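You operate a simulated robot arm through the tools that you are given. There is no shell and no other tool. Be economical: measure what you need, move in short steps, check, and stop when the job is done.

You run a simulated robot arm. Do the job below in one go: nothing can be reset, and whatever is moved stays where it is left.

Task
Crimp the brass end on the pull cord with the lever press.
Fine: lift the lever first; one stroke, fingers clear of the nest, lever back up; cord on the table.

Only the result counts: the job must be done as asked and must still hold three seconds after the hand-in. Knocking over, shifting, dropping, spilling or breaking anything else fails it.

Robot
A 6-joint arm with a two-finger parallel gripper, fixed in place. Base frame: the origin is at the foot of the arm, x ahead of it, y to its left, z up. Readings come in m, rad, newtons and seconds.
With the tool pointing down near the work surface it reaches from about 0.3 to 0.7 m from the base axis. Its first joint turns from -2.897 to 2.897 rad. Payload 4.1 kg.
The tool frame sits at the grasp point between the pads (the TCP): z along the fingers, y along the line on which they close. The tips reach 0.023 m beyond it. The gripper opens to 0.094 m. The fingers are 0.038 m wide and 0.01 m thick; the gripper's body (0.054 by 0.096 m) begins 0.039 m behind the TCP.
Orientation is that of the tool frame in the base frame, as a unit quaternion [w, x, y, z]. With the fingers straight down and closing along the base's y, the tool's x points along the base's -x, its y along +y and its z along -z.

Tools
- The arm moves only by the tool nudge_tool. Its argument "targets" is text: rows parted by semicolons, each of 6 numbers parted by spaces: the shift along the tool's x, y, z in units of 25 mm (1.0 is 25 mm), then the turn, a rotation vector about the tool's x, y, z in units of 8 degrees (1.0 is 8 degrees). In form: x y z rx ry rz; .... A call has 1 to 20 rows; each row shifts and turns the commanded pose from where the row before left it, along the tool's axes as they then stand. "hand" is the opening, from 0 (shut) to 1 (fully open), set as the call begins (left out, the last holds). A call with a number of a shift or a turn outside -1 to 1 is refused whole. A row lasts 0.2 s, in which the tool goes at most 0.05 m and 0.15 rad; a call with a longer step from one row to the next is refused whole, and so is a gripper value outside its range. Where a pose cannot be reached the arm comes as near as it can. A force on the tool above 60 N (or 10 N above the force at the start of the call, whichever is more), or a blocked arm, ends the call early, and 0.2 s more pass. Each finger travels about 0.045 m/s and halts on what it meets, pressing with about 23 N; the grip force reading is that of the motor and also rises with nothing between the fingers. The clock runs only during rows and for 0.2 s after the last one: add rows that do not move to give the fingers time. It gives the time, the measured TCP pose, the force on the tool (base axes), the opening and the grip force at its end, in the units of the frame above (readings bear some noise), with the torque about the TCP (base axes, N m) and any sound that the robot's microphone picked up.
- Cameras (640 x 400 px; columns grow to the right, rows downward): "scene" is fixed at [0.3987, 0.6511, 1.5334]; the picture's right is [-0.59, 0.80, 0.00], its down [0.63, 0.47, -0.62] and it looks along [-0.50, -0.37, -0.79] (base axes); focal length 295 px, centre (320, 200). "wrist" rides on the gripper at [0.086, 0.016, -0.074] in the tool frame; the picture's right is [-0.18, 0.98, 0.00], its down [-0.58, -0.11, -0.81] and it looks along [-0.79, -0.15, 0.59] (tool axes); focal length 243 px, centre (320, 200). There is no depth. A picture from a camera that has moved, and an enlarged one, comes with that camera's place and axes in the base frame and with its lens.
- capture(camera): a new picture of that camera. The clock stands still meanwhile.
- lift_body(by): slides the trunk up (or, below 0, down) by that many m; the arm rides with it, the base frame stays. It gives what a move gives, with no picture.
- enlarge(camera, box): a new picture of the part [left, top, right, bottom] of that camera's present view, enlarged. The clock stands still meanwhile.
- close_job(): hands the job in; it is judged then, once.

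Go step by step. Nothing tells you positions but the pictures and the camera data: compare them with the known pose of the tool, close in by small moves and look again before you grip or let go. The budget is 120 turns and 68 pictures, counting those below and the enlarged ones. Unless the task says otherwise, let go and move clear before handing in.

The tools are called after ">>>" as name(argument=value, ...) on one line, values as JSON. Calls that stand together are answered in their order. nudge_tool: Moves the arm, as the interface text tells. Its arguments: {"type":"object","properties":{"targets":{"type":"string"},"hand":{"type":"number"}},"required":["targets"]} The other tools are called the same way: lift_body (by) slides the trunk up or down; capture (camera) takes a picture; enlarge (camera, box) takes an enlarged picture of a part of a camera's view; close_job () hands the job in.

At the start:

```text
time_s: 0.0
eef_pos: [0.0459, 0.4037, 1.1506]
tool_rot: [0.0, 0.0, 1.0, 0.0]
force: [-0.8, -0.5, 0.1]
torque: [-0.04, 0.0, 0.0]
width: 0.0942
finger_force: 0.0
trunk travel left (down, up): [-0.525, 0.065]
```

scene: 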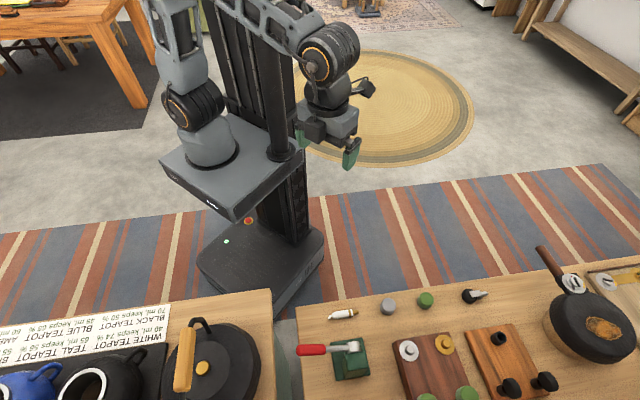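
wrist: 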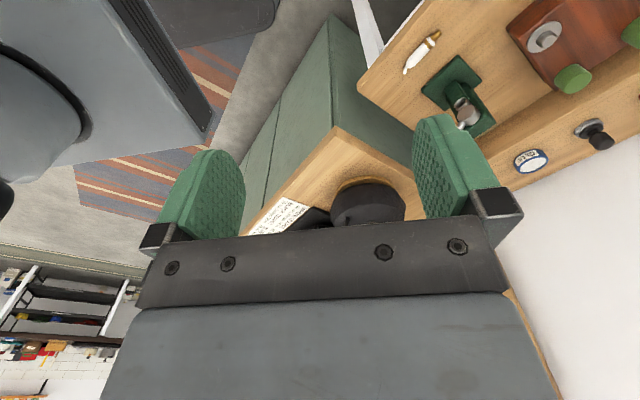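

I see a small green lever press with a red handle on the table near the scene picture's bottom centre, and a white piece with a brass end just behind it. I'll look closer at both.

>>> enlarge(camera="scene", box=[270, 270, 430, 400])

>>> enlarge(camera="wrist", box=[360, 0, 640, 190])

```text
3.08 times, centred on (350, 335) of scene
camera zoom: at [0.3987, 0.6511, 1.5334], right [-0.59, 0.8, 0.0], down [0.63, 0.47, -0.62], along [-0.5, -0.37, -0.79], focal length 908 px, centre (228, -215)
```

zoom: 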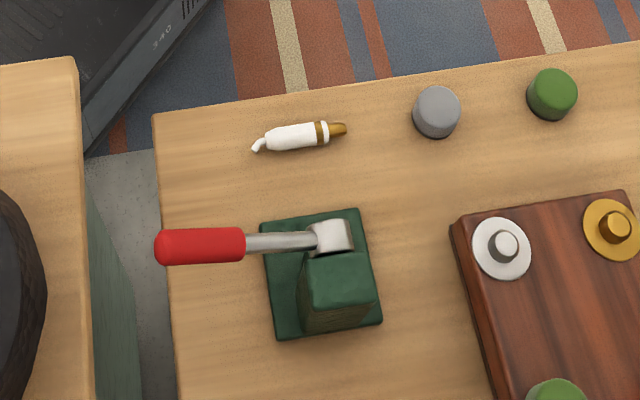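

```text
2.11 times, centred on (500, 95) of wrist
camera zoom: at [-0.0402, 0.4216, 1.2244], right [0.18, 0.98, 0.0], down [0.58, -0.11, 0.81], along [0.79, -0.15, -0.59], focal length 511 px, centre (-59, 421)
```

zoom: 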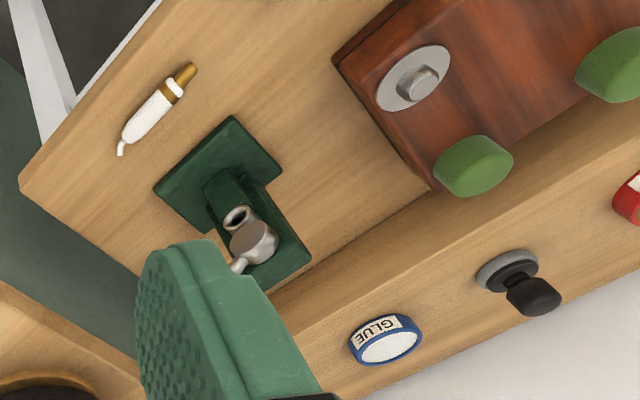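

The press sits at about (0.25, 0.63, 0.79) and the cord end at about (0.16–0.21, 0.54–0.58). I'll turn the wrist so its camera faces the press.

>>> nudge_tool(targets="0 0 0 0 0 -1;0 0 0 0 0 -1;0 0 0 0 0 -1;0 0 0 0 0 -1;0 0 0 0 0 -1;0 0 0 0 0 -1")

>>> capture(camera="wrist")

```text
time_s: 1.4
eef_pos: [0.0457, 0.4043, 1.15]
tool_rot: [-0.001, -0.408, 0.913, 0.0]
force: [0.2, 0.2, 0.7]
torque: [-0.03, 0.0, 0.0]
width: 0.094
finger_force: 0.1
trunk travel left (down, up): [-0.525, 0.065]
```

```text
63 pictures are left
camera wrist: at [-0.0233, 0.3516, 1.2237], right [-0.61, 0.79, 0.0], down [0.47, 0.36, 0.81], along [0.64, 0.49, -0.59], focal length 243 px, centre (320, 200)
```

wrist: 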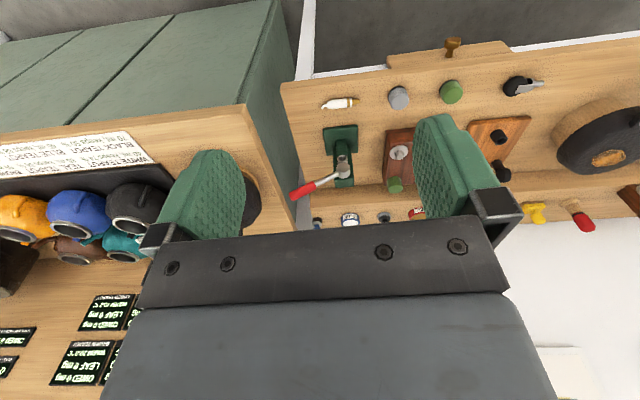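

>>> enlarge(camera="wrist", box=[275, 80, 425, 210])

```text
3.08 times, centred on (350, 145) of wrist
camera zoom: at [-0.0233, 0.3516, 1.2237], right [-0.61, 0.79, 0.0], down [0.47, 0.36, 0.81], along [0.64, 0.49, -0.59], focal length 746 px, centre (228, 369)
```

zoom: 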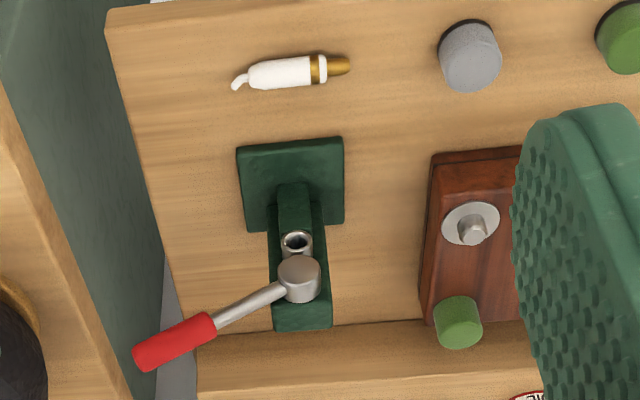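

The press has its base plate toward the robot, with a ring-shaped nest on the post's front and the lever pivot boss above it. The lever is now roughly 20° above horizontal, with its tip near (0.32, 0.55, 0.92). I'll lower the trunk for a flatter look.

>>> lift_body(by=-0.2)

>>> capture(camera="wrist")

```text
time_s: 3.6
eef_pos: [0.0465, 0.4046, 0.9503]
tool_rot: [-0.001, -0.407, 0.913, 0.0]
force: [0.0, 0.0, 0.1]
torque: [0.01, -0.02, -0.02]
width: 0.0939
finger_force: 0.0
trunk travel left (down, up): [-0.325, 0.265]
```

```text
61 pictures are left
camera wrist: at [-0.0234, 0.3517, 1.0238], right [-0.61, 0.79, 0.0], down [0.47, 0.36, 0.81], along [0.64, 0.49, -0.59], focal length 243 px, centre (320, 200)
```

wrist: 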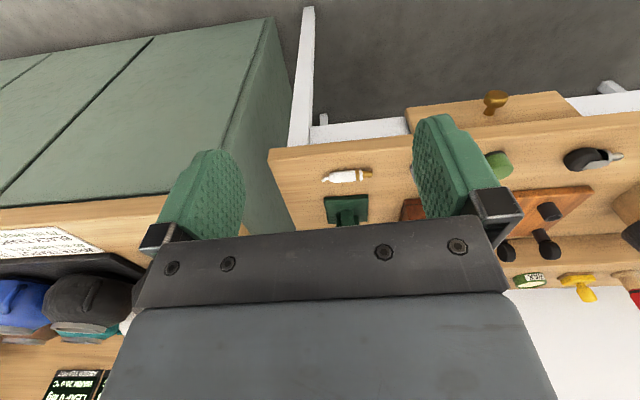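

The gripper body hides the press from here. I'll tilt the fingers forward so the camera looks nearly level beneath it.

>>> nudge_tool(targets="0 0 0 0 -1 0;0 0 0 0 -1 0;0 0 0 0 -1 0;0 0 0 0 -0.5 0")

>>> capture(camera="wrist")

```text
time_s: 4.6
eef_pos: [0.0466, 0.406, 0.9492]
tool_rot: [0.221, -0.395, 0.886, 0.099]
force: [1.0, 0.1, -0.7]
torque: [-0.04, 0.01, -0.01]
width: 0.094
finger_force: 0.0
trunk travel left (down, up): [-0.325, 0.265]
```

```text
60 pictures are left
camera wrist: at [-0.0403, 0.333, 0.9742], right [-0.62, 0.78, 0.09], down [0.17, 0.03, 0.99], along [0.76, 0.63, -0.15], focal length 243 px, centre (320, 200)
```

wrist: 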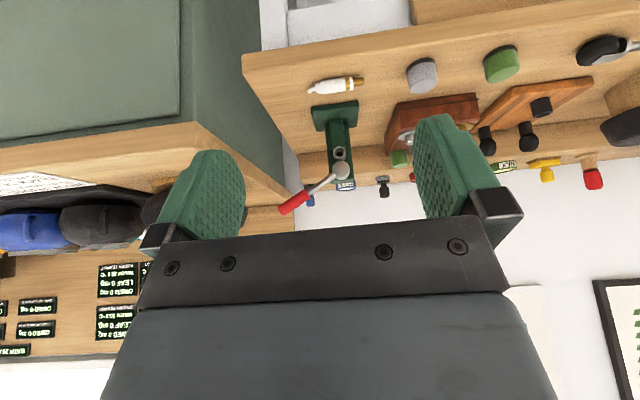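

>>> enlarge(camera="wrist", box=[270, 65, 400, 225])

>>> enlarge(camera="scene", box=[290, 300, 380, 390])

```text
2.50 times, centred on (335, 145) of wrist
camera zoom: at [-0.0403, 0.333, 0.9742], right [-0.62, 0.78, 0.09], down [0.17, 0.03, 0.99], along [0.76, 0.63, -0.15], focal length 606 px, centre (282, 338)
```

zoom: 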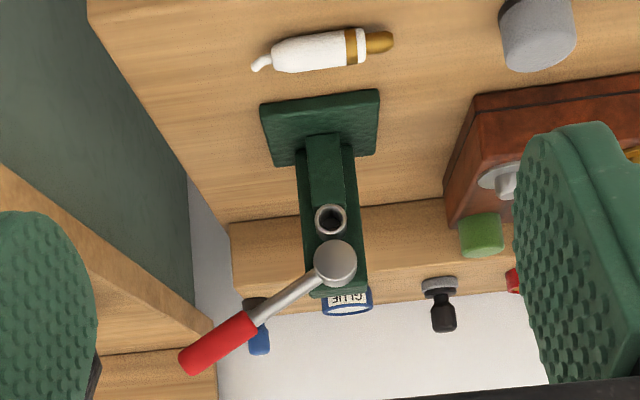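

```text
4.44 times, centred on (335, 345) of scene
camera zoom: at [0.3987, 0.6511, 1.5334], right [-0.59, 0.8, 0.0], down [0.63, 0.47, -0.62], along [-0.5, -0.37, -0.79], focal length 1312 px, centre (253, -444)
```

zoom: 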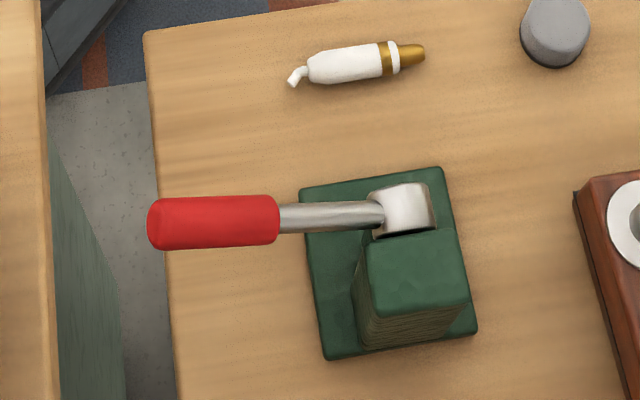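

The press is yawed about 45°, with the nest hole near (0.247, 0.624, 0.831) facing the robot. The lever pivot is about 3 cm above the nest, and the lever stands about 30° up. I'll go back to tool-down with the fingers closing along the press axis, so I can straddle the handle.

>>> nudge_tool(targets="0 0 0 0 1 0;0 0 0 0 1 0;0 0 0 0 1 0;0 0 0 0 0.5 0;0 0 0 0 0 -0.988;0 0 0 0 0 -0.988;0 0 0 0 0 -0.988;0 0 0 0 0 -0.988;0 0 0 0 0 -0.988;0 0 0 0 0 -0.988;0 0 0 0 0 -0.988;0 0 0 0 0 -0.988;0 0 0 0 0 -0.988;0 0 0 0 0 -0.988;0 0 0 0 0 -0.988")

>>> lift_body(by=0.09)

>>> capture(camera="scene")

```text
time_s: 7.8
eef_pos: [0.0465, 0.4052, 0.9487]
tool_rot: [0.0, 0.924, -0.382, 0.0]
force: [0.1, 0.6, 0.2]
torque: [0.0, -0.01, 0.02]
width: 0.0941
finger_force: 0.0
trunk travel left (down, up): [-0.325, 0.265]
```

```text
time_s: 9.0
eef_pos: [0.0463, 0.4042, 1.0401]
tool_rot: [0.001, 0.924, -0.383, 0.0]
force: [0.6, -0.1, 0.1]
torque: [0.01, -0.01, -0.02]
width: 0.094
finger_force: 0.1
trunk travel left (down, up): [-0.415, 0.175]
```

```text
57 pictures are left
```

scene: 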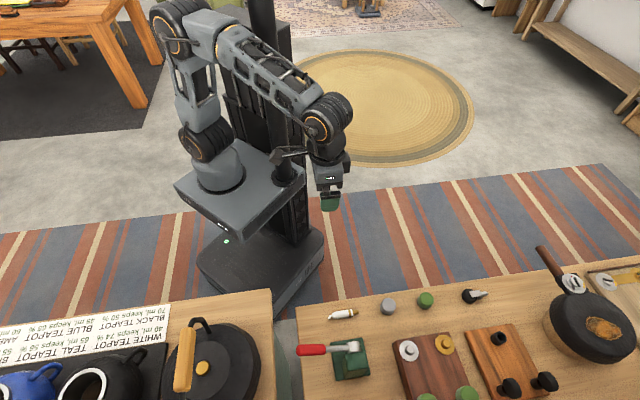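

The orientation is as wanted: tool x points away from the post along the lever, and tool y is opposite the press axis. I'll move above the lever handle and look.

>>> nudge_tool(targets="0.237 -0.98 0 0 0 0;0.237 -0.98 0 0 0 0;0.237 -0.98 0 0 0 0;0.237 -0.98 0 0 0 0;0.237 -0.98 0 0 0 0;0.237 -0.98 0 0 0 0;0.237 -0.98 0 0 0 0;0.237 -0.98 0 0 0 0;0.237 -0.98 0 0 0 0;0.237 -0.98 0 0 0 0;0.237 -0.98 0 0 0 0;0.237 -0.98 0 0 0 0")

>>> capture(camera="wrist")

>>> enlarge(camera="scene", box=[270, 220, 430, 400])

```text
time_s: 11.6
eef_pos: [0.3035, 0.5589, 1.0384]
tool_rot: [0.001, 0.923, -0.384, 0.0]
force: [-0.1, 0.2, 0.2]
torque: [0.02, 0.0, -0.01]
width: 0.0939
finger_force: 0.0
out of reach, approached as far as the arm can: row 12
trunk travel left (down, up): [-0.415, 0.175]
```

```text
56 pictures are left
camera wrist: at [0.3534, 0.4853, 1.1132], right [-0.83, -0.56, 0.0], down [-0.33, 0.49, 0.81], along [-0.45, 0.67, -0.59], focal length 243 px, centre (320, 200)
```

wrist: 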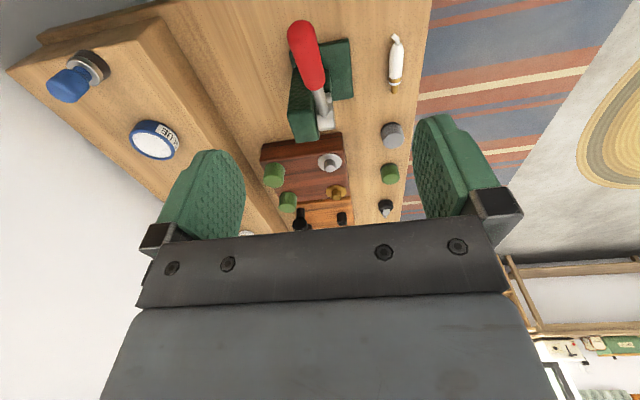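

```text
2.22 times, centred on (350, 310) of scene
camera zoom: at [0.3987, 0.6511, 1.5334], right [-0.59, 0.8, 0.0], down [0.63, 0.47, -0.62], along [-0.5, -0.37, -0.79], focal length 656 px, centre (253, -44)
```

zoom: 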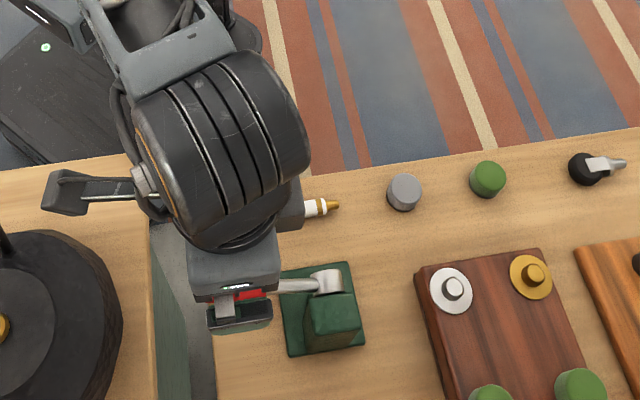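

The gripper is nearly over the handle and about 8 mm short along the press axis, because this is at the arm's reach limit. I'll descend with the arm and push outward to see whether reach improves.

>>> nudge_tool(targets="0 0 0.8 0 0 0;0 0 0.8 0 0 0;0 -0.3 0.4 0 0 0;0 0 0 0 0 0")

>>> capture(camera="wrist")

```text
time_s: 12.6
eef_pos: [0.3094, 0.5643, 0.9881]
tool_rot: [0.001, 0.924, -0.383, 0.001]
force: [-0.7, -0.8, -0.6]
torque: [0.0, 0.01, 0.01]
width: 0.094
finger_force: 0.1
trunk travel left (down, up): [-0.415, 0.175]
```

```text
54 pictures are left
camera wrist: at [0.3587, 0.4915, 1.0626], right [-0.83, -0.56, 0.0], down [-0.33, 0.49, 0.81], along [-0.45, 0.67, -0.59], focal length 243 px, centre (320, 200)
```

wrist: 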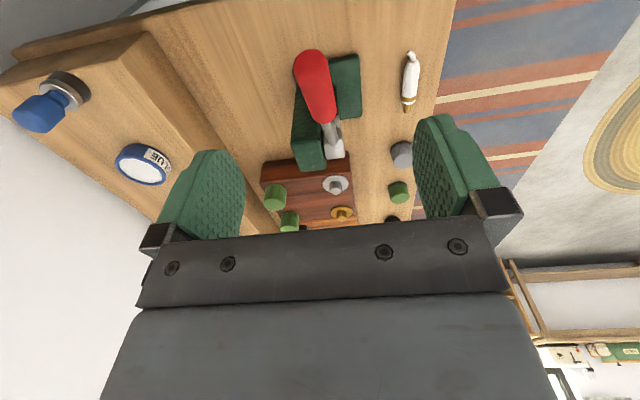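

Reach improves lower down, and the tool is now centred over the handle (n≈0.618). I'll descend with the fingers straddling the handle, then check.

>>> nudge_tool(targets="0 0 0.9 0 0 0;0 0 0.9 0 0 0;0 0 0.84 0 0 0;0 0 0 0 0 0")

>>> capture(camera="wrist")

>>> enlarge(camera="scene", box=[270, 270, 400, 400])

```text
time_s: 13.6
eef_pos: [0.3083, 0.5619, 0.9211]
tool_rot: [0.0, 0.924, -0.383, 0.0]
force: [-0.1, 0.3, 1.1]
torque: [0.01, 0.0, 0.01]
width: 0.094
finger_force: 0.3
trunk travel left (down, up): [-0.415, 0.175]
```

```text
53 pictures are left
camera wrist: at [0.3588, 0.4904, 0.9953], right [-0.83, -0.56, 0.0], down [-0.33, 0.49, 0.81], along [-0.45, 0.67, -0.59], focal length 243 px, centre (320, 200)
```

wrist: 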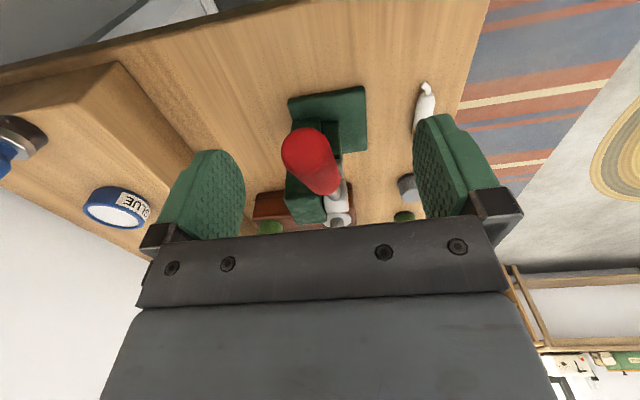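

```text
3.08 times, centred on (335, 335) of scene
camera zoom: at [0.3987, 0.6511, 1.5334], right [-0.59, 0.8, 0.0], down [0.63, 0.47, -0.62], along [-0.5, -0.37, -0.79], focal length 908 px, centre (274, -215)
```

zoom: 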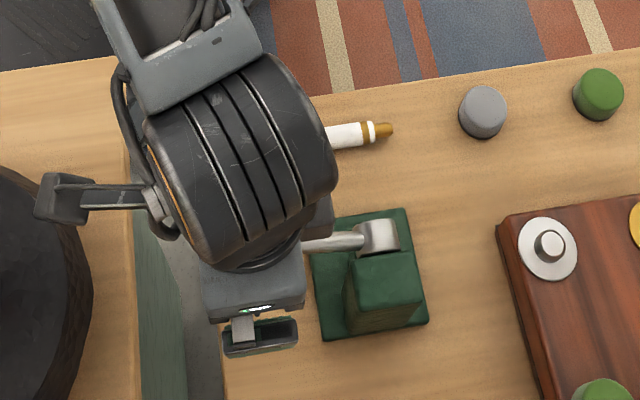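

The handle sits between the fingers, about 3 mm off centre. I'll correct that and close on it.

>>> nudge_tool(targets="0 -0.13 0 0 0 0")

>>> nudge_tool(targets="0 0 0 0 0 0;0 0 0 0 0 0;0 0 0 0 0 0;0 0 0 0 0 0;0 0 0 0 0 0;0 0 0 0 0 0", hand=0)

```text
time_s: 14.0
eef_pos: [0.3108, 0.5652, 0.9208]
tool_rot: [0.0, 0.924, -0.383, 0.0]
force: [-0.5, 0.1, 0.1]
torque: [0.0, 0.01, 0.01]
width: 0.0943
finger_force: 0.1
trunk travel left (down, up): [-0.415, 0.175]
```

```text
time_s: 15.4
eef_pos: [0.3095, 0.5641, 0.9212]
tool_rot: [0.001, 0.924, -0.382, -0.001]
force: [-7.1, -8.8, -1.6]
torque: [-0.33, 0.09, -0.01]
width: 0.0183
finger_force: 45.5
trunk travel left (down, up): [-0.415, 0.175]
```

The handle is gripped (18 mm wide). I'll relieve the small side load and swing the lever up along its arc by 15°, watching the forces.

>>> nudge_tool(targets="0 0.1 0 0 0 0;-0.187 0 -0.294 0 0 0;-0.212 0 -0.276 0 0 0;-0.235 0 -0.256 0 0 0")

>>> enlarge(camera="scene", box=[270, 270, 400, 400])

```text
time_s: 16.4
eef_pos: [0.2986, 0.575, 0.9423]
tool_rot: [0.002, 0.923, -0.384, 0.001]
force: [14.0, -1.5, -16.3]
torque: [-1.3, -1.32, 0.14]
width: 0.0182
finger_force: 45.3
trunk travel left (down, up): [-0.415, 0.175]
```

```text
3.08 times, centred on (335, 335) of scene
camera zoom: at [0.3987, 0.6511, 1.5334], right [-0.59, 0.8, 0.0], down [0.63, 0.47, -0.62], along [-0.5, -0.37, -0.79], focal length 908 px, centre (274, -215)
```

zoom: 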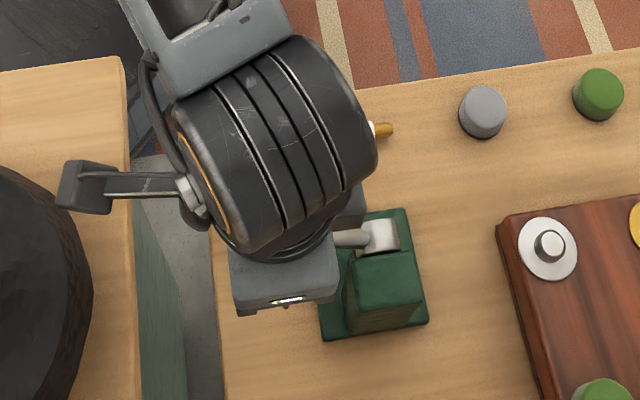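

The lever follows, with about 19 N of resistance plus a twisting torque because the tool isn't turning with it. I'll turn the tool with the lever and continue the arc.

>>> nudge_tool(targets="-0.049 0.1 0 0 0.875 0;-0.049 0 0 0 0.875 0;-0.369 0 -0.457 0 1 0;-0.369 0 -0.457 0 1 0")

>>> capture(camera="wrist")

```text
time_s: 17.2
eef_pos: [0.2957, 0.5766, 0.9436]
tool_rot: [0.047, 0.912, -0.379, 0.148]
force: [20.0, 35.9, -10.7]
torque: [-0.88, 0.86, 1.28]
width: 0.0188
finger_force: 44.9
out of reach, approached as far as the arm can: row 3
trunk travel left (down, up): [-0.415, 0.175]
stopped in row 3: the force on the tool passed its limit at 87 N (the readings are from after the stop); the commanded pose is now the measured one
```

```text
50 pictures are left
camera wrist: at [0.325, 0.5228, 1.0399], right [-0.82, -0.57, -0.08], down [-0.5, 0.63, 0.59], along [-0.29, 0.52, -0.8], focal length 243 px, centre (320, 200)
```

wrist: 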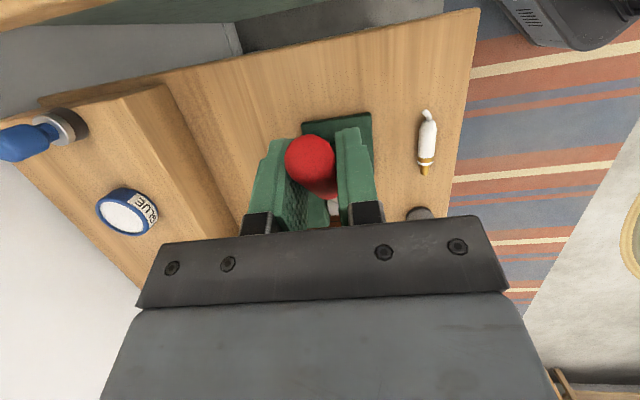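

Tilting ran into the arm's reach limit and side-loaded the lever. I'll open the fingers to relieve it and check that nothing has shifted.

>>> nudge_tool(targets="0 0 0 0 0 0;0 0 0 0 0 0;0 0 0 0 0 0;0 0 0 0 0 0;0 0 0 0 0 0", hand=1)

>>> capture(camera="wrist")

>>> enlarge(camera="scene", box=[270, 270, 400, 400])

```text
time_s: 18.4
eef_pos: [0.2916, 0.5738, 0.9472]
tool_rot: [0.048, 0.911, -0.381, 0.149]
force: [-0.1, 0.3, -0.5]
torque: [0.02, 0.0, -0.01]
width: 0.0941
finger_force: 0.0
trunk travel left (down, up): [-0.415, 0.175]
```

```text
49 pictures are left
camera wrist: at [0.3208, 0.5183, 1.0444], right [-0.82, -0.57, -0.08], down [-0.5, 0.63, 0.59], along [-0.28, 0.52, -0.8], focal length 243 px, centre (320, 200)
```

wrist: 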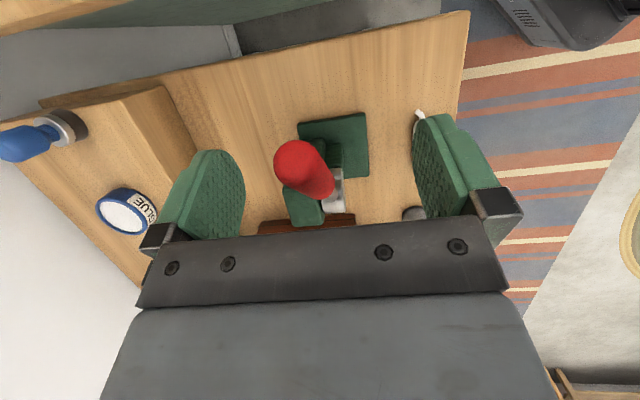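

```text
3.08 times, centred on (335, 335) of scene
camera zoom: at [0.3987, 0.6511, 1.5334], right [-0.59, 0.8, 0.0], down [0.63, 0.47, -0.62], along [-0.5, -0.37, -0.79], focal length 908 px, centre (274, -215)
```

zoom: 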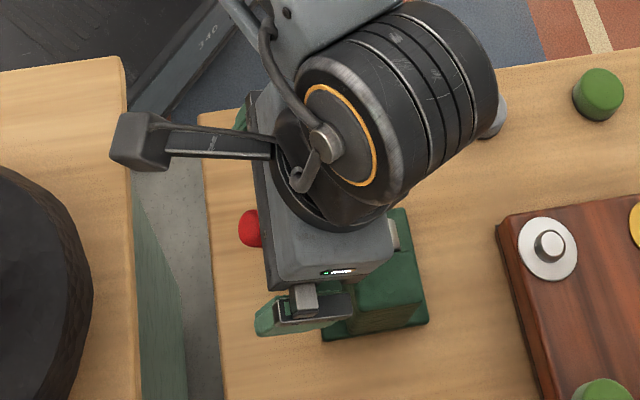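

The press hasn't moved, and the lever holds at about 46° by friction. I'll rise clear, straighten the tool, move outboard with closed fingers, and then push the lever up from its outer side.

>>> lift_body(by=0.1)

>>> nudge_tool(targets="0 0 0 0 -0.75 0;0 0 0 0 -0.75 0;0 0 0 0 -0.75 0;0.86 -0.07 0 0 0 0;0.86 -0.07 0 0 0 0;0.86 -0.06 0 0 0 0;0 0 0 0 0 0", hand=0)

>>> capture(camera="wrist")

>>> enlarge(camera="scene", box=[240, 240, 400, 400])

```text
time_s: 19.7
eef_pos: [0.2915, 0.5732, 1.048]
tool_rot: [0.048, 0.912, -0.38, 0.149]
force: [0.4, -1.2, 0.5]
torque: [0.01, 0.0, 0.0]
width: 0.0941
finger_force: 0.1
trunk travel left (down, up): [-0.515, 0.075]
```

```text
time_s: 21.3
eef_pos: [0.3403, 0.5303, 1.0474]
tool_rot: [-0.012, 0.924, -0.382, 0.004]
force: [-0.1, 0.3, -0.6]
torque: [0.03, 0.01, -0.01]
width: 0.0003
finger_force: 22.9
trunk travel left (down, up): [-0.515, 0.075]
```

```text
47 pictures are left
camera wrist: at [0.3891, 0.457, 1.1205], right [-0.83, -0.56, -0.03], down [-0.35, 0.47, 0.81], along [-0.44, 0.68, -0.59], focal length 243 px, centre (320, 200)
```

wrist: 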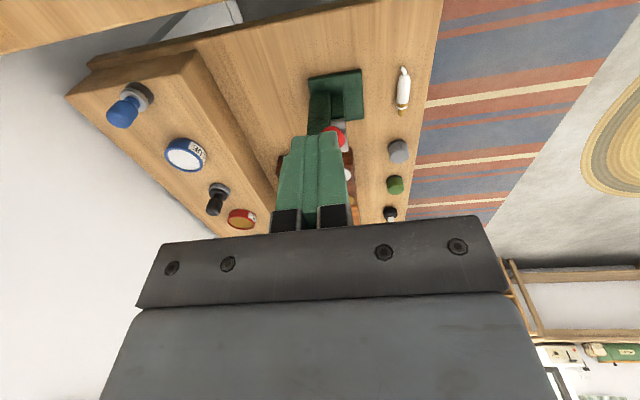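

```text
2.50 times, centred on (320, 320) of scene
camera zoom: at [0.3987, 0.6511, 1.5334], right [-0.59, 0.8, 0.0], down [0.63, 0.47, -0.62], along [-0.5, -0.37, -0.79], focal length 738 px, centre (320, -100)
```

zoom: 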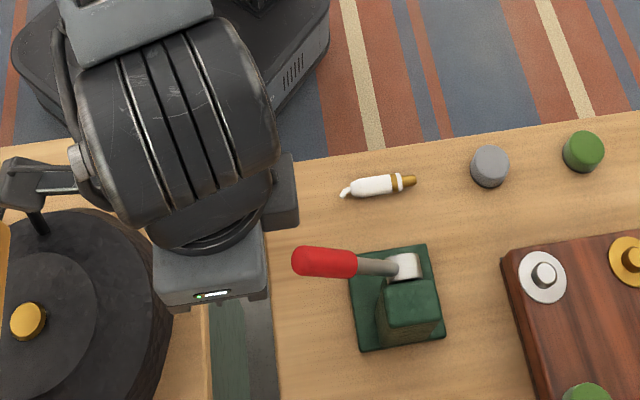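

The lever is visible at about 45–50° and the hand is outboard of it. I'll descend beside the handle end and begin pushing toward the post.

>>> nudge_tool(targets="0 0 0.8 0 0 0;0 0 0.8 0 0 0;0 0 0.8 0 0 0;0 0 0.8 0 0 0;0 0 0.7 0 0 0;-0.4 0 0 0 0 0;-0.4 0 0 0 0 0;-0.4 0 -0.05 0 0 0;-0.4 0 -0.05 0 0 0")

>>> capture(camera="wrist")

```text
time_s: 23.3
eef_pos: [0.3125, 0.5619, 0.9529]
tool_rot: [-0.011, 0.924, -0.382, 0.005]
force: [0.6, -2.4, 1.0]
torque: [0.05, 0.05, 0.06]
width: 0.0002
finger_force: 22.7
trunk travel left (down, up): [-0.515, 0.075]
```

```text
45 pictures are left
camera wrist: at [0.3623, 0.4877, 1.0266], right [-0.82, -0.56, -0.02], down [-0.35, 0.47, 0.81], along [-0.44, 0.68, -0.59], focal length 243 px, centre (320, 200)
```

wrist: 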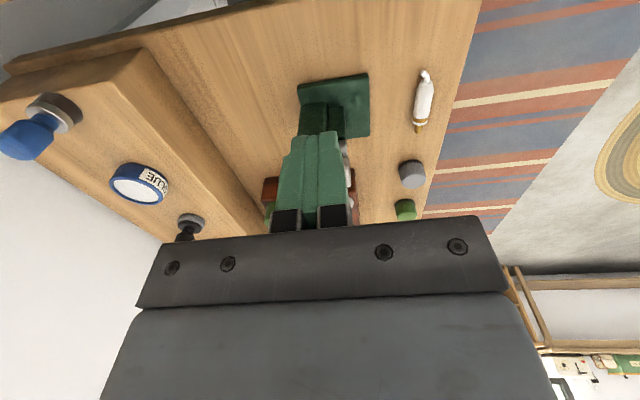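

The fingers are at the handle with only light contact. I'll keep pushing inward in small steps.

>>> nudge_tool(targets="-0.3 0 -0.05 0 0 0;-0.3 0 -0.05 0 0 0;-0.3 0 -0.05 0 0 0;-0.3 0 -0.05 0 0 0")

>>> enlarge(camera="scene", box=[240, 240, 400, 400])

```text
time_s: 24.2
eef_pos: [0.3072, 0.5675, 0.9543]
tool_rot: [-0.003, 0.922, -0.387, 0.011]
force: [33.9, -39.3, 5.6]
torque: [0.96, 0.89, 0.22]
width: 0.0
finger_force: 22.9
trunk travel left (down, up): [-0.515, 0.075]
stopped in row 4: the force on the tool passed its limit at 66 N (the readings are from after the stop); the commanded pose is now the measured one
```

```text
2.50 times, centred on (320, 320) of scene
camera zoom: at [0.3987, 0.6511, 1.5334], right [-0.59, 0.8, 0.0], down [0.63, 0.47, -0.62], along [-0.5, -0.37, -0.79], focal length 738 px, centre (320, -100)
```

zoom: 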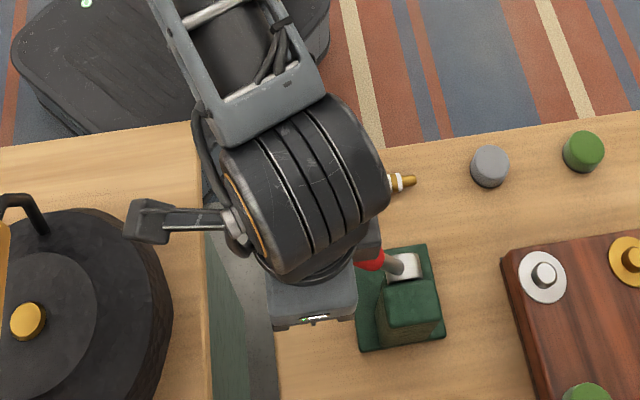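

The push met a firm stop at about 57–60°, probably the lever's upper stop, and the base hasn't shifted. I'll back off and look.

>>> nudge_tool(targets="0.5 0 0 0 0 0;0.8 0 0 0 0 0;0.8 0 -0.5 0 0 0;0.2 0 -0.8 0 0 0;0 0 -0.8 0 0 0;0 0 -0.8 0 0 0;0 0 -0.8 0 0 0;0.8 0.8 0 0 0 0;0 1 0 0 0 0;0 1 0 0 0 0;0 1 0 0 0 0")

>>> enlarge(camera="scene", box=[270, 270, 400, 400])

>>> capture(camera="wrist")

```text
time_s: 26.6
eef_pos: [0.2841, 0.4513, 1.0482]
tool_rot: [-0.004, 0.923, -0.384, 0.009]
force: [0.5, 0.2, -0.4]
torque: [0.03, 0.0, 0.0]
width: 0.0
finger_force: 23.0
trunk travel left (down, up): [-0.515, 0.075]
```

```text
3.08 times, centred on (335, 335) of scene
camera zoom: at [0.3987, 0.6511, 1.5334], right [-0.59, 0.8, 0.0], down [0.63, 0.47, -0.62], along [-0.5, -0.37, -0.79], focal length 908 px, centre (274, -215)
```

zoom: 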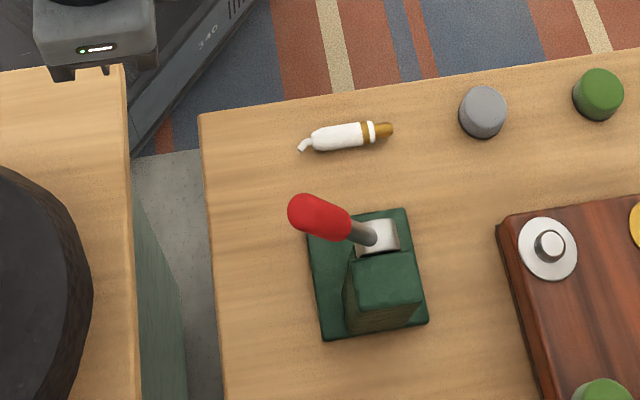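

```text
42 pictures are left
camera wrist: at [0.332, 0.3786, 1.1223], right [-0.83, -0.56, -0.02], down [-0.35, 0.49, 0.8], along [-0.44, 0.67, -0.6], focal length 243 px, centre (320, 200)
```

wrist: 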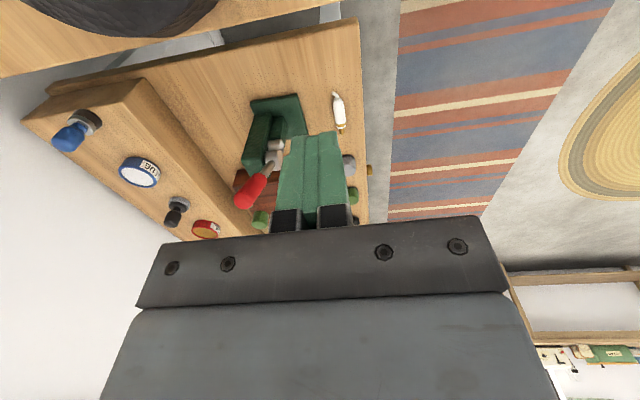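

The lever now stands at about 65°, against its stop, and stays there. The cord lies parallel to the press's left-right axis, with its body centre near (0.181, 0.554). I'll move above it with open fingers and a slight back-tilt.

>>> nudge_tool(targets="-0.97 0 0 0 0 0;-0.97 0 0 0 0 0;-0.97 0 0 0 0 0;-0.97 0 0 0 0 0;-0.97 0 0 0 -0.6 0;-0.9 0 0 0 -0.6 0;0 0 0.8 0 0 0;0 0 0.8 0 0 0;0 0 0.8 0 0 0;0 0 0.8 0 0 0;0 0 0 0 0 0", hand=1)

>>> capture(camera="wrist")

```text
time_s: 29.0
eef_pos: [0.1752, 0.5628, 0.9665]
tool_rot: [-0.037, 0.921, -0.381, -0.069]
force: [0.8, 1.4, -0.8]
torque: [0.01, 0.02, 0.02]
width: 0.0941
finger_force: 0.0
trunk travel left (down, up): [-0.515, 0.075]
```

```text
41 pictures are left
camera wrist: at [0.231, 0.4833, 1.0268], right [-0.82, -0.57, 0.01], down [-0.25, 0.39, 0.89], along [-0.51, 0.73, -0.46], focal length 243 px, centre (320, 200)
```

wrist: 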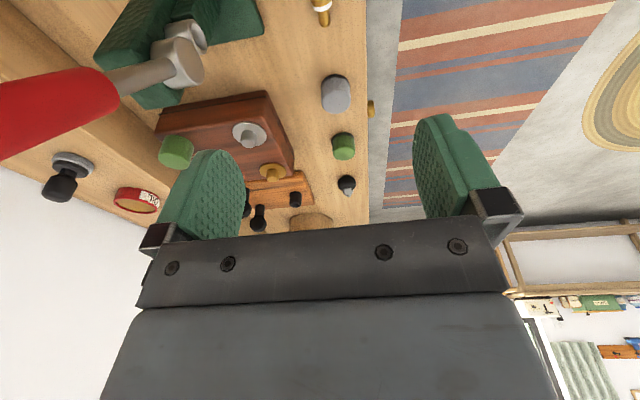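

Cord ahead, between the fingers. I'll descend vertically to about z 0.845 over the body's middle and look again.

>>> nudge_tool(targets="0.245 0 0.93 0 0 0;0.245 0 0.93 0 0 0;0.245 0 0.93 0 0 0;0.245 0 0.93 0 0 0;0.245 0 0.93 0 0 0;0 0 0 0 0 0")

>>> capture(camera="wrist")

>>> enlarge(camera="scene", box=[270, 250, 400, 380])

```text
time_s: 30.4
eef_pos: [0.186, 0.5569, 0.8463]
tool_rot: [-0.036, 0.921, -0.381, -0.068]
force: [-0.4, 0.2, 0.1]
torque: [0.02, 0.01, -0.01]
width: 0.0939
finger_force: 0.1
trunk travel left (down, up): [-0.515, 0.075]
```

```text
40 pictures are left
camera wrist: at [0.242, 0.4771, 0.9058], right [-0.82, -0.57, 0.01], down [-0.25, 0.39, 0.89], along [-0.51, 0.73, -0.46], focal length 243 px, centre (320, 200)
```

wrist: 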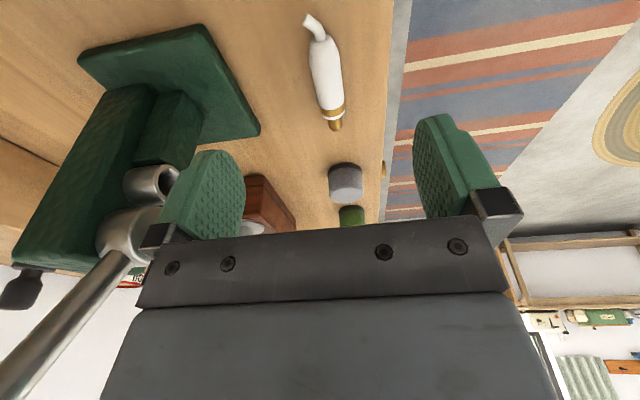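

```text
3.08 times, centred on (335, 315) of scene
camera zoom: at [0.3987, 0.6511, 1.5334], right [-0.59, 0.8, 0.0], down [0.63, 0.47, -0.62], along [-0.5, -0.37, -0.79], focal length 908 px, centre (274, -154)
```

zoom: 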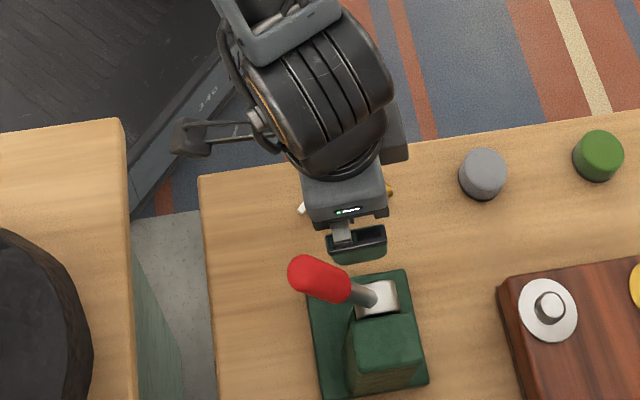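

The cord body centre computes to n≈0.520, w≈0.263, while the tool is at n≈0.525. I'll partly close the fingers so the outer one clears the press base, centre on the cord, and descend.

>>> nudge_tool(targets="0 0.22 0 0 0 0;0 0 0 0 0 0;0 0 0 0 0 0;0.1 0 0.65 0 0 0;0.1 0 0.65 0 0 0;0.12 0 0.66 0 0 0;0 0 0 0 0 0", hand=0.5)

>>> capture(camera="wrist")

```text
time_s: 32.0
eef_pos: [0.1811, 0.5543, 0.7974]
tool_rot: [-0.036, 0.921, -0.381, -0.07]
force: [0.3, 0.0, -0.8]
torque: [0.0, -0.03, 0.0]
width: 0.047
finger_force: 0.0
trunk travel left (down, up): [-0.515, 0.075]
```

```text
38 pictures are left
camera wrist: at [0.2373, 0.4729, 0.8574], right [-0.82, -0.57, 0.01], down [-0.25, 0.39, 0.89], along [-0.51, 0.73, -0.46], focal length 243 px, centre (320, 200)
```

wrist: 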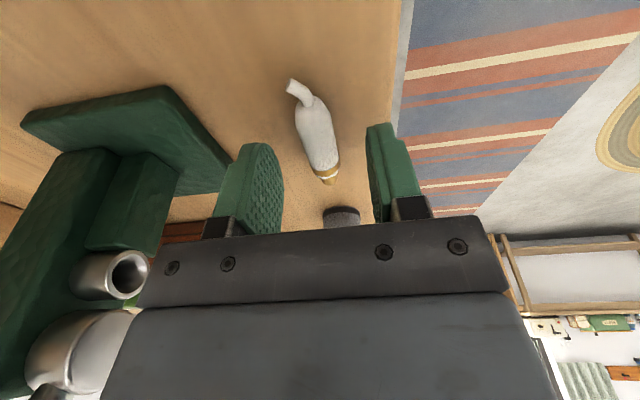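

The cord is centred between the fingers. I'll creep down the last centimetre and check the force.

>>> nudge_tool(targets="0.028 0 0.178 0 0 0;0.028 0 0.178 0 0 0;0 0 0 0 0 0")

>>> enlarge(camera="wrist", box=[200, 50, 440, 230])

```text
time_s: 32.8
eef_pos: [0.1822, 0.5536, 0.7886]
tool_rot: [-0.037, 0.921, -0.382, -0.068]
force: [-0.7, -0.4, -0.2]
torque: [0.01, 0.01, 0.0]
width: 0.0469
finger_force: 0.1
trunk travel left (down, up): [-0.515, 0.075]
```

```text
2.22 times, centred on (320, 140) of wrist
camera zoom: at [0.2378, 0.4729, 0.8486], right [-0.82, -0.57, 0.01], down [-0.25, 0.39, 0.89], along [-0.51, 0.73, -0.46], focal length 539 px, centre (320, 333)
```

zoom: 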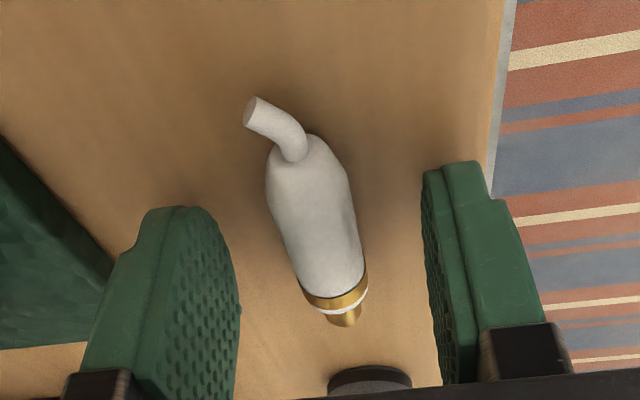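

No contact yet. I'll creep another 3 mm, then check.

>>> nudge_tool(targets="0.01 0 0.06 0 0 0;0.01 0 0.06 0 0 0;0 0 0 0 0 0")

```text
time_s: 33.6
eef_pos: [0.182, 0.5539, 0.7875]
tool_rot: [-0.038, 0.921, -0.382, -0.069]
force: [-0.5, -1.3, 4.2]
torque: [-0.12, 0.06, 0.02]
width: 0.0474
finger_force: 0.9
trunk travel left (down, up): [-0.515, 0.075]
```

I have light contact with the table (z≈0.762). I'll ease up 1.5 mm and close on the cord's body.

>>> nudge_tool(targets="-0.01 0 -0.06 0 0 0;0 0 0 0 0 0;0 0 0 0 0 0;0 0 0 0 0 0;0 0 0 0 0 0", hand=0)

>>> enlarge(camera="wrist", box=[200, 50, 440, 230])

```text
time_s: 34.8
eef_pos: [0.1813, 0.5536, 0.7883]
tool_rot: [-0.036, 0.921, -0.382, -0.069]
force: [-0.1, 0.3, -0.5]
torque: [-0.01, 0.02, 0.02]
width: 0.0157
finger_force: 23.2
trunk travel left (down, up): [-0.515, 0.075]
```

```text
2.22 times, centred on (320, 140) of wrist
camera zoom: at [0.2381, 0.4732, 0.8468], right [-0.82, -0.57, 0.01], down [-0.25, 0.39, 0.89], along [-0.51, 0.73, -0.46], focal length 539 px, centre (320, 333)
```

zoom: 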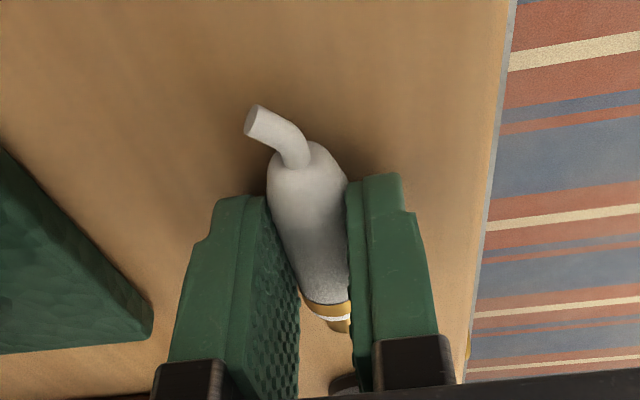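

The cord is held (15.7 mm wide), with its axis about 18 mm below the TCP. I'll lift it, back away a little, and yaw −90° so the brass end points into the press.

>>> nudge_tool(targets="-0.08 0 -0.5 0 0 0;-0.14 0.2 -0.86 0 0 0;-0.14 0.5 -0.86 0 0 0;-0.14 0.5 -0.86 0 0 0;-0.14 0.4 -0.86 0 0 0;0 0 0 0 0 0")

>>> nudge_tool(targets="0 0 0 0.156 0 0.988;0 0 0 0.156 0 0.988;0 0 0 0.156 0 0.988;0 0 0 0.156 0 0.988;0 0 0 0.156 0 0.988;0 0 0 0.156 0 0.988;0 0 0 0.156 0 0.988;0 0 0 0.156 0 0.988;0 0 0 0.156 0 0.988;0 0 0 0.156 0 0.988;0 0 0 0.156 0 0.988;0 0 0 0.039 0 0.247;0 0 0 0 0 0")

>>> capture(camera="wrist")

>>> enlarge(camera="scene", box=[270, 250, 400, 380])

```text
time_s: 36.2
eef_pos: [0.1521, 0.5244, 0.8851]
tool_rot: [-0.036, 0.921, -0.381, -0.068]
force: [0.2, 0.8, -0.2]
torque: [-0.02, 0.0, -0.03]
width: 0.0159
finger_force: 23.0
trunk travel left (down, up): [-0.515, 0.075]
```

```text
time_s: 39.0
eef_pos: [0.1524, 0.5249, 0.8867]
tool_rot: [0.079, -0.381, 0.921, 0.031]
force: [0.1, 0.1, 0.6]
torque: [0.01, -0.04, -0.01]
width: 0.0155
finger_force: 23.5
trunk travel left (down, up): [-0.515, 0.075]
```

```text
35 pictures are left
camera wrist: at [0.0712, 0.4678, 0.9452], right [-0.57, 0.82, 0.03], down [0.38, 0.23, 0.89], along [0.73, 0.52, -0.45], focal length 243 px, centre (320, 200)
```

wrist: 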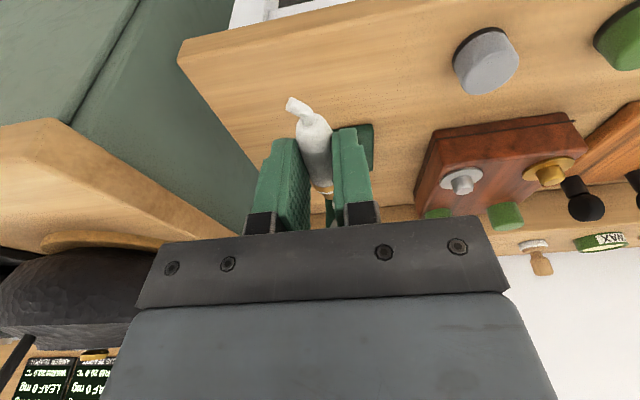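

```text
3.08 times, centred on (335, 315) of scene
camera zoom: at [0.3987, 0.6511, 1.5334], right [-0.59, 0.8, 0.0], down [0.63, 0.47, -0.62], along [-0.5, -0.37, -0.79], focal length 908 px, centre (274, -154)
```

zoom: 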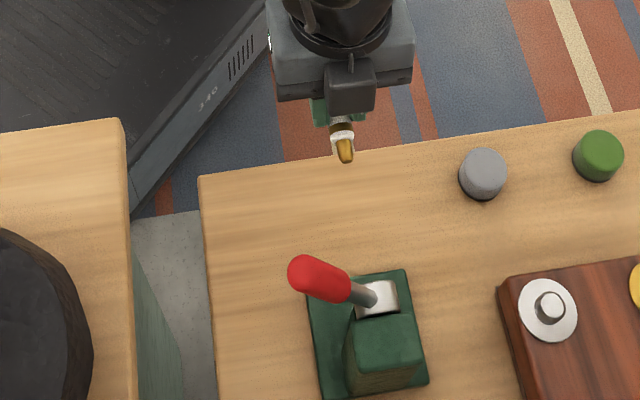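

The cord points straight at the press with its tip near n≈0.526. I estimate the nest hole at n≈0.613, w≈0.266, z≈0.832. I'll lower to hole height and advance until the tip is about 12 mm short, then check alignment.

>>> nudge_tool(targets="0.115 0.06 0.72 0 0 0;0.115 0.06 0.72 0 0 0;-0.73 0 0.115 0 0 0;-0.73 0 0.115 0 0 0;-0.73 0 0.115 0 0 0;-0.73 0 0.115 0 0 0;0 0 0 0 0 0")

>>> capture(camera="wrist")

>>> enlarge(camera="scene", box=[290, 290, 380, 380])

```text
time_s: 40.6
eef_pos: [0.2017, 0.579, 0.8495]
tool_rot: [0.08, -0.381, 0.921, 0.032]
force: [-0.6, 0.5, -0.7]
torque: [-0.02, 0.0, -0.01]
width: 0.0158
finger_force: 23.3
trunk travel left (down, up): [-0.515, 0.075]
```

```text
33 pictures are left
camera wrist: at [0.1213, 0.5215, 0.9083], right [-0.57, 0.82, 0.03], down [0.38, 0.23, 0.89], along [0.73, 0.52, -0.45], focal length 243 px, centre (320, 200)
```

wrist: 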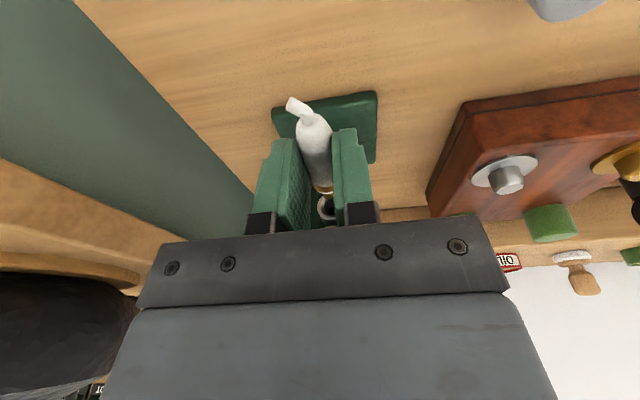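

```text
4.44 times, centred on (335, 335) of scene
camera zoom: at [0.3987, 0.6511, 1.5334], right [-0.59, 0.8, 0.0], down [0.63, 0.47, -0.62], along [-0.5, -0.37, -0.79], focal length 1312 px, centre (253, -400)
```

zoom: 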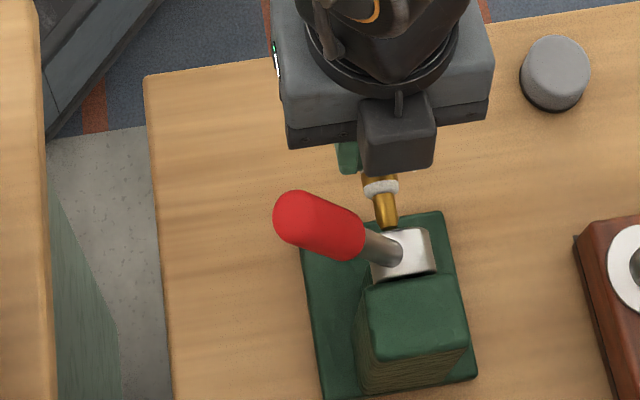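

>>> enlarge(camera="wrist", box=[260, 85, 390, 235])

>>> enlarge(camera="scene", box=[335, 315, 375, 345])

```text
2.67 times, centred on (325, 160) of wrist
camera zoom: at [0.1213, 0.5215, 0.9083], right [-0.57, 0.82, 0.03], down [0.38, 0.23, 0.89], along [0.73, 0.52, -0.45], focal length 647 px, centre (307, 307)
```

zoom: 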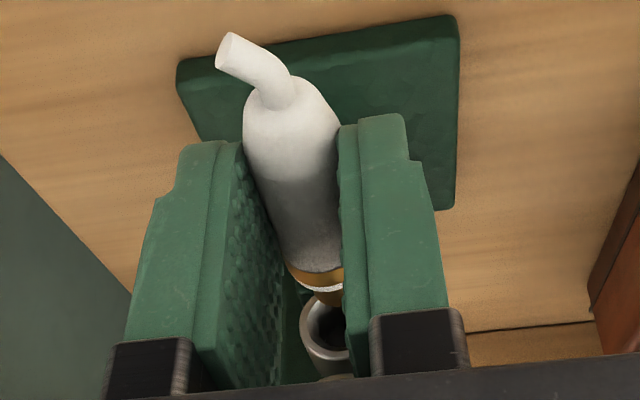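

```text
13.33 times, centred on (355, 330) of scene
camera zoom: at [0.3987, 0.6511, 1.5334], right [-0.59, 0.8, 0.0], down [0.63, 0.47, -0.62], along [-0.5, -0.37, -0.79], focal length 3936 px, centre (-147, -1533)
```

zoom: 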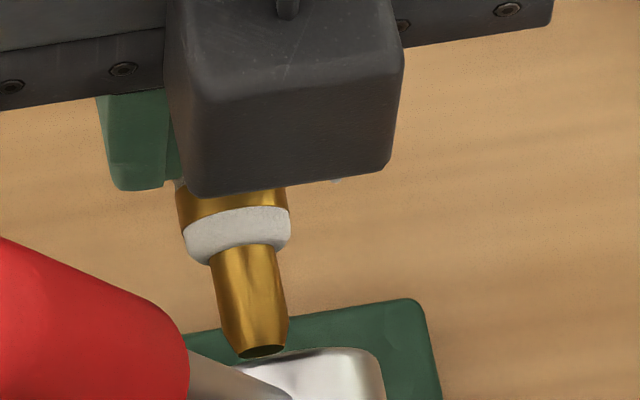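

The brass tip lies on the hole's line. By my numbers the hole is about 2 mm higher and 1 mm to the side, so I'll correct for that and advance slowly, watching the forces.

>>> nudge_tool(targets="0 -0.04 -0.08 0 0 0;-0.16 0 0.025 0 0 0;-0.16 0 0.025 0 0 0;-0.16 0 0.025 0 0 0;-0.16 0 0.025 0 0 0")

>>> enlarge(camera="wrist", box=[260, 85, 390, 235])

>>> enlarge(camera="scene", box=[335, 315, 375, 345])

```text
time_s: 41.8
eef_pos: [0.214, 0.5904, 0.8547]
tool_rot: [0.079, -0.381, 0.921, 0.033]
force: [0.3, -0.3, -0.2]
torque: [-0.02, 0.0, 0.0]
width: 0.0156
finger_force: 23.1
trunk travel left (down, up): [-0.515, 0.075]
```

```text
2.67 times, centred on (325, 160) of wrist
camera zoom: at [0.1334, 0.5328, 0.9119], right [-0.57, 0.82, 0.03], down [0.38, 0.23, 0.89], along [0.73, 0.52, -0.45], focal length 647 px, centre (307, 307)
```

zoom: 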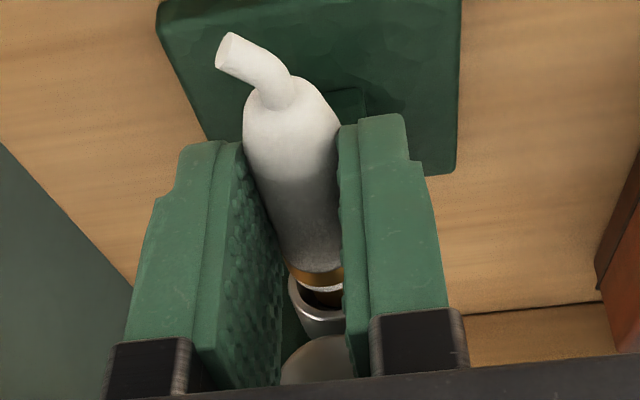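

```text
13.33 times, centred on (355, 330) of scene
camera zoom: at [0.3987, 0.6511, 1.5334], right [-0.59, 0.8, 0.0], down [0.63, 0.47, -0.62], along [-0.5, -0.37, -0.79], focal length 3936 px, centre (-147, -1533)
```

zoom: 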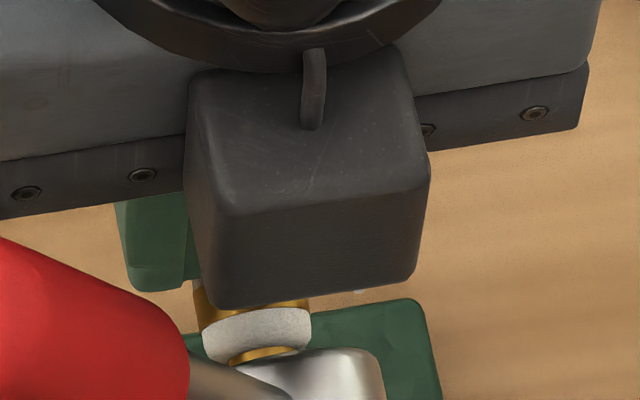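

>>> nudge_tool(targets="0 0 0 0 0 0")

>>> enlarge(camera="wrist", box=[295, 150, 355, 225])

```text
time_s: 42.2
eef_pos: [0.2146, 0.5892, 0.8552]
tool_rot: [0.079, -0.381, 0.921, 0.032]
force: [0.9, 0.5, 0.4]
torque: [-0.01, -0.02, 0.04]
width: 0.0159
finger_force: 22.5
trunk travel left (down, up): [-0.515, 0.075]
```

```text
5.33 times, centred on (325, 188) of wrist
camera zoom: at [0.1333, 0.5328, 0.9118], right [-0.57, 0.82, 0.03], down [0.38, 0.23, 0.89], along [0.73, 0.52, -0.45], focal length 1294 px, centre (293, 267)
```

zoom: 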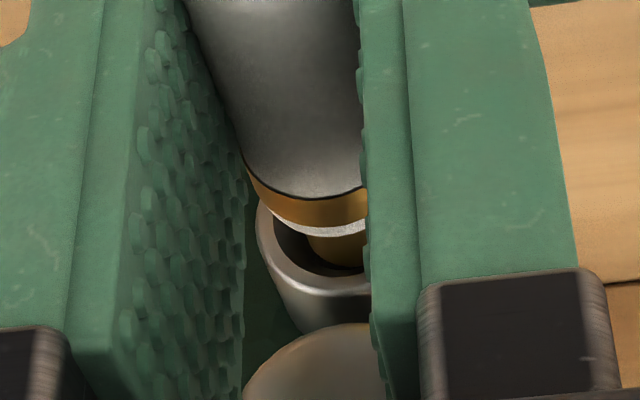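

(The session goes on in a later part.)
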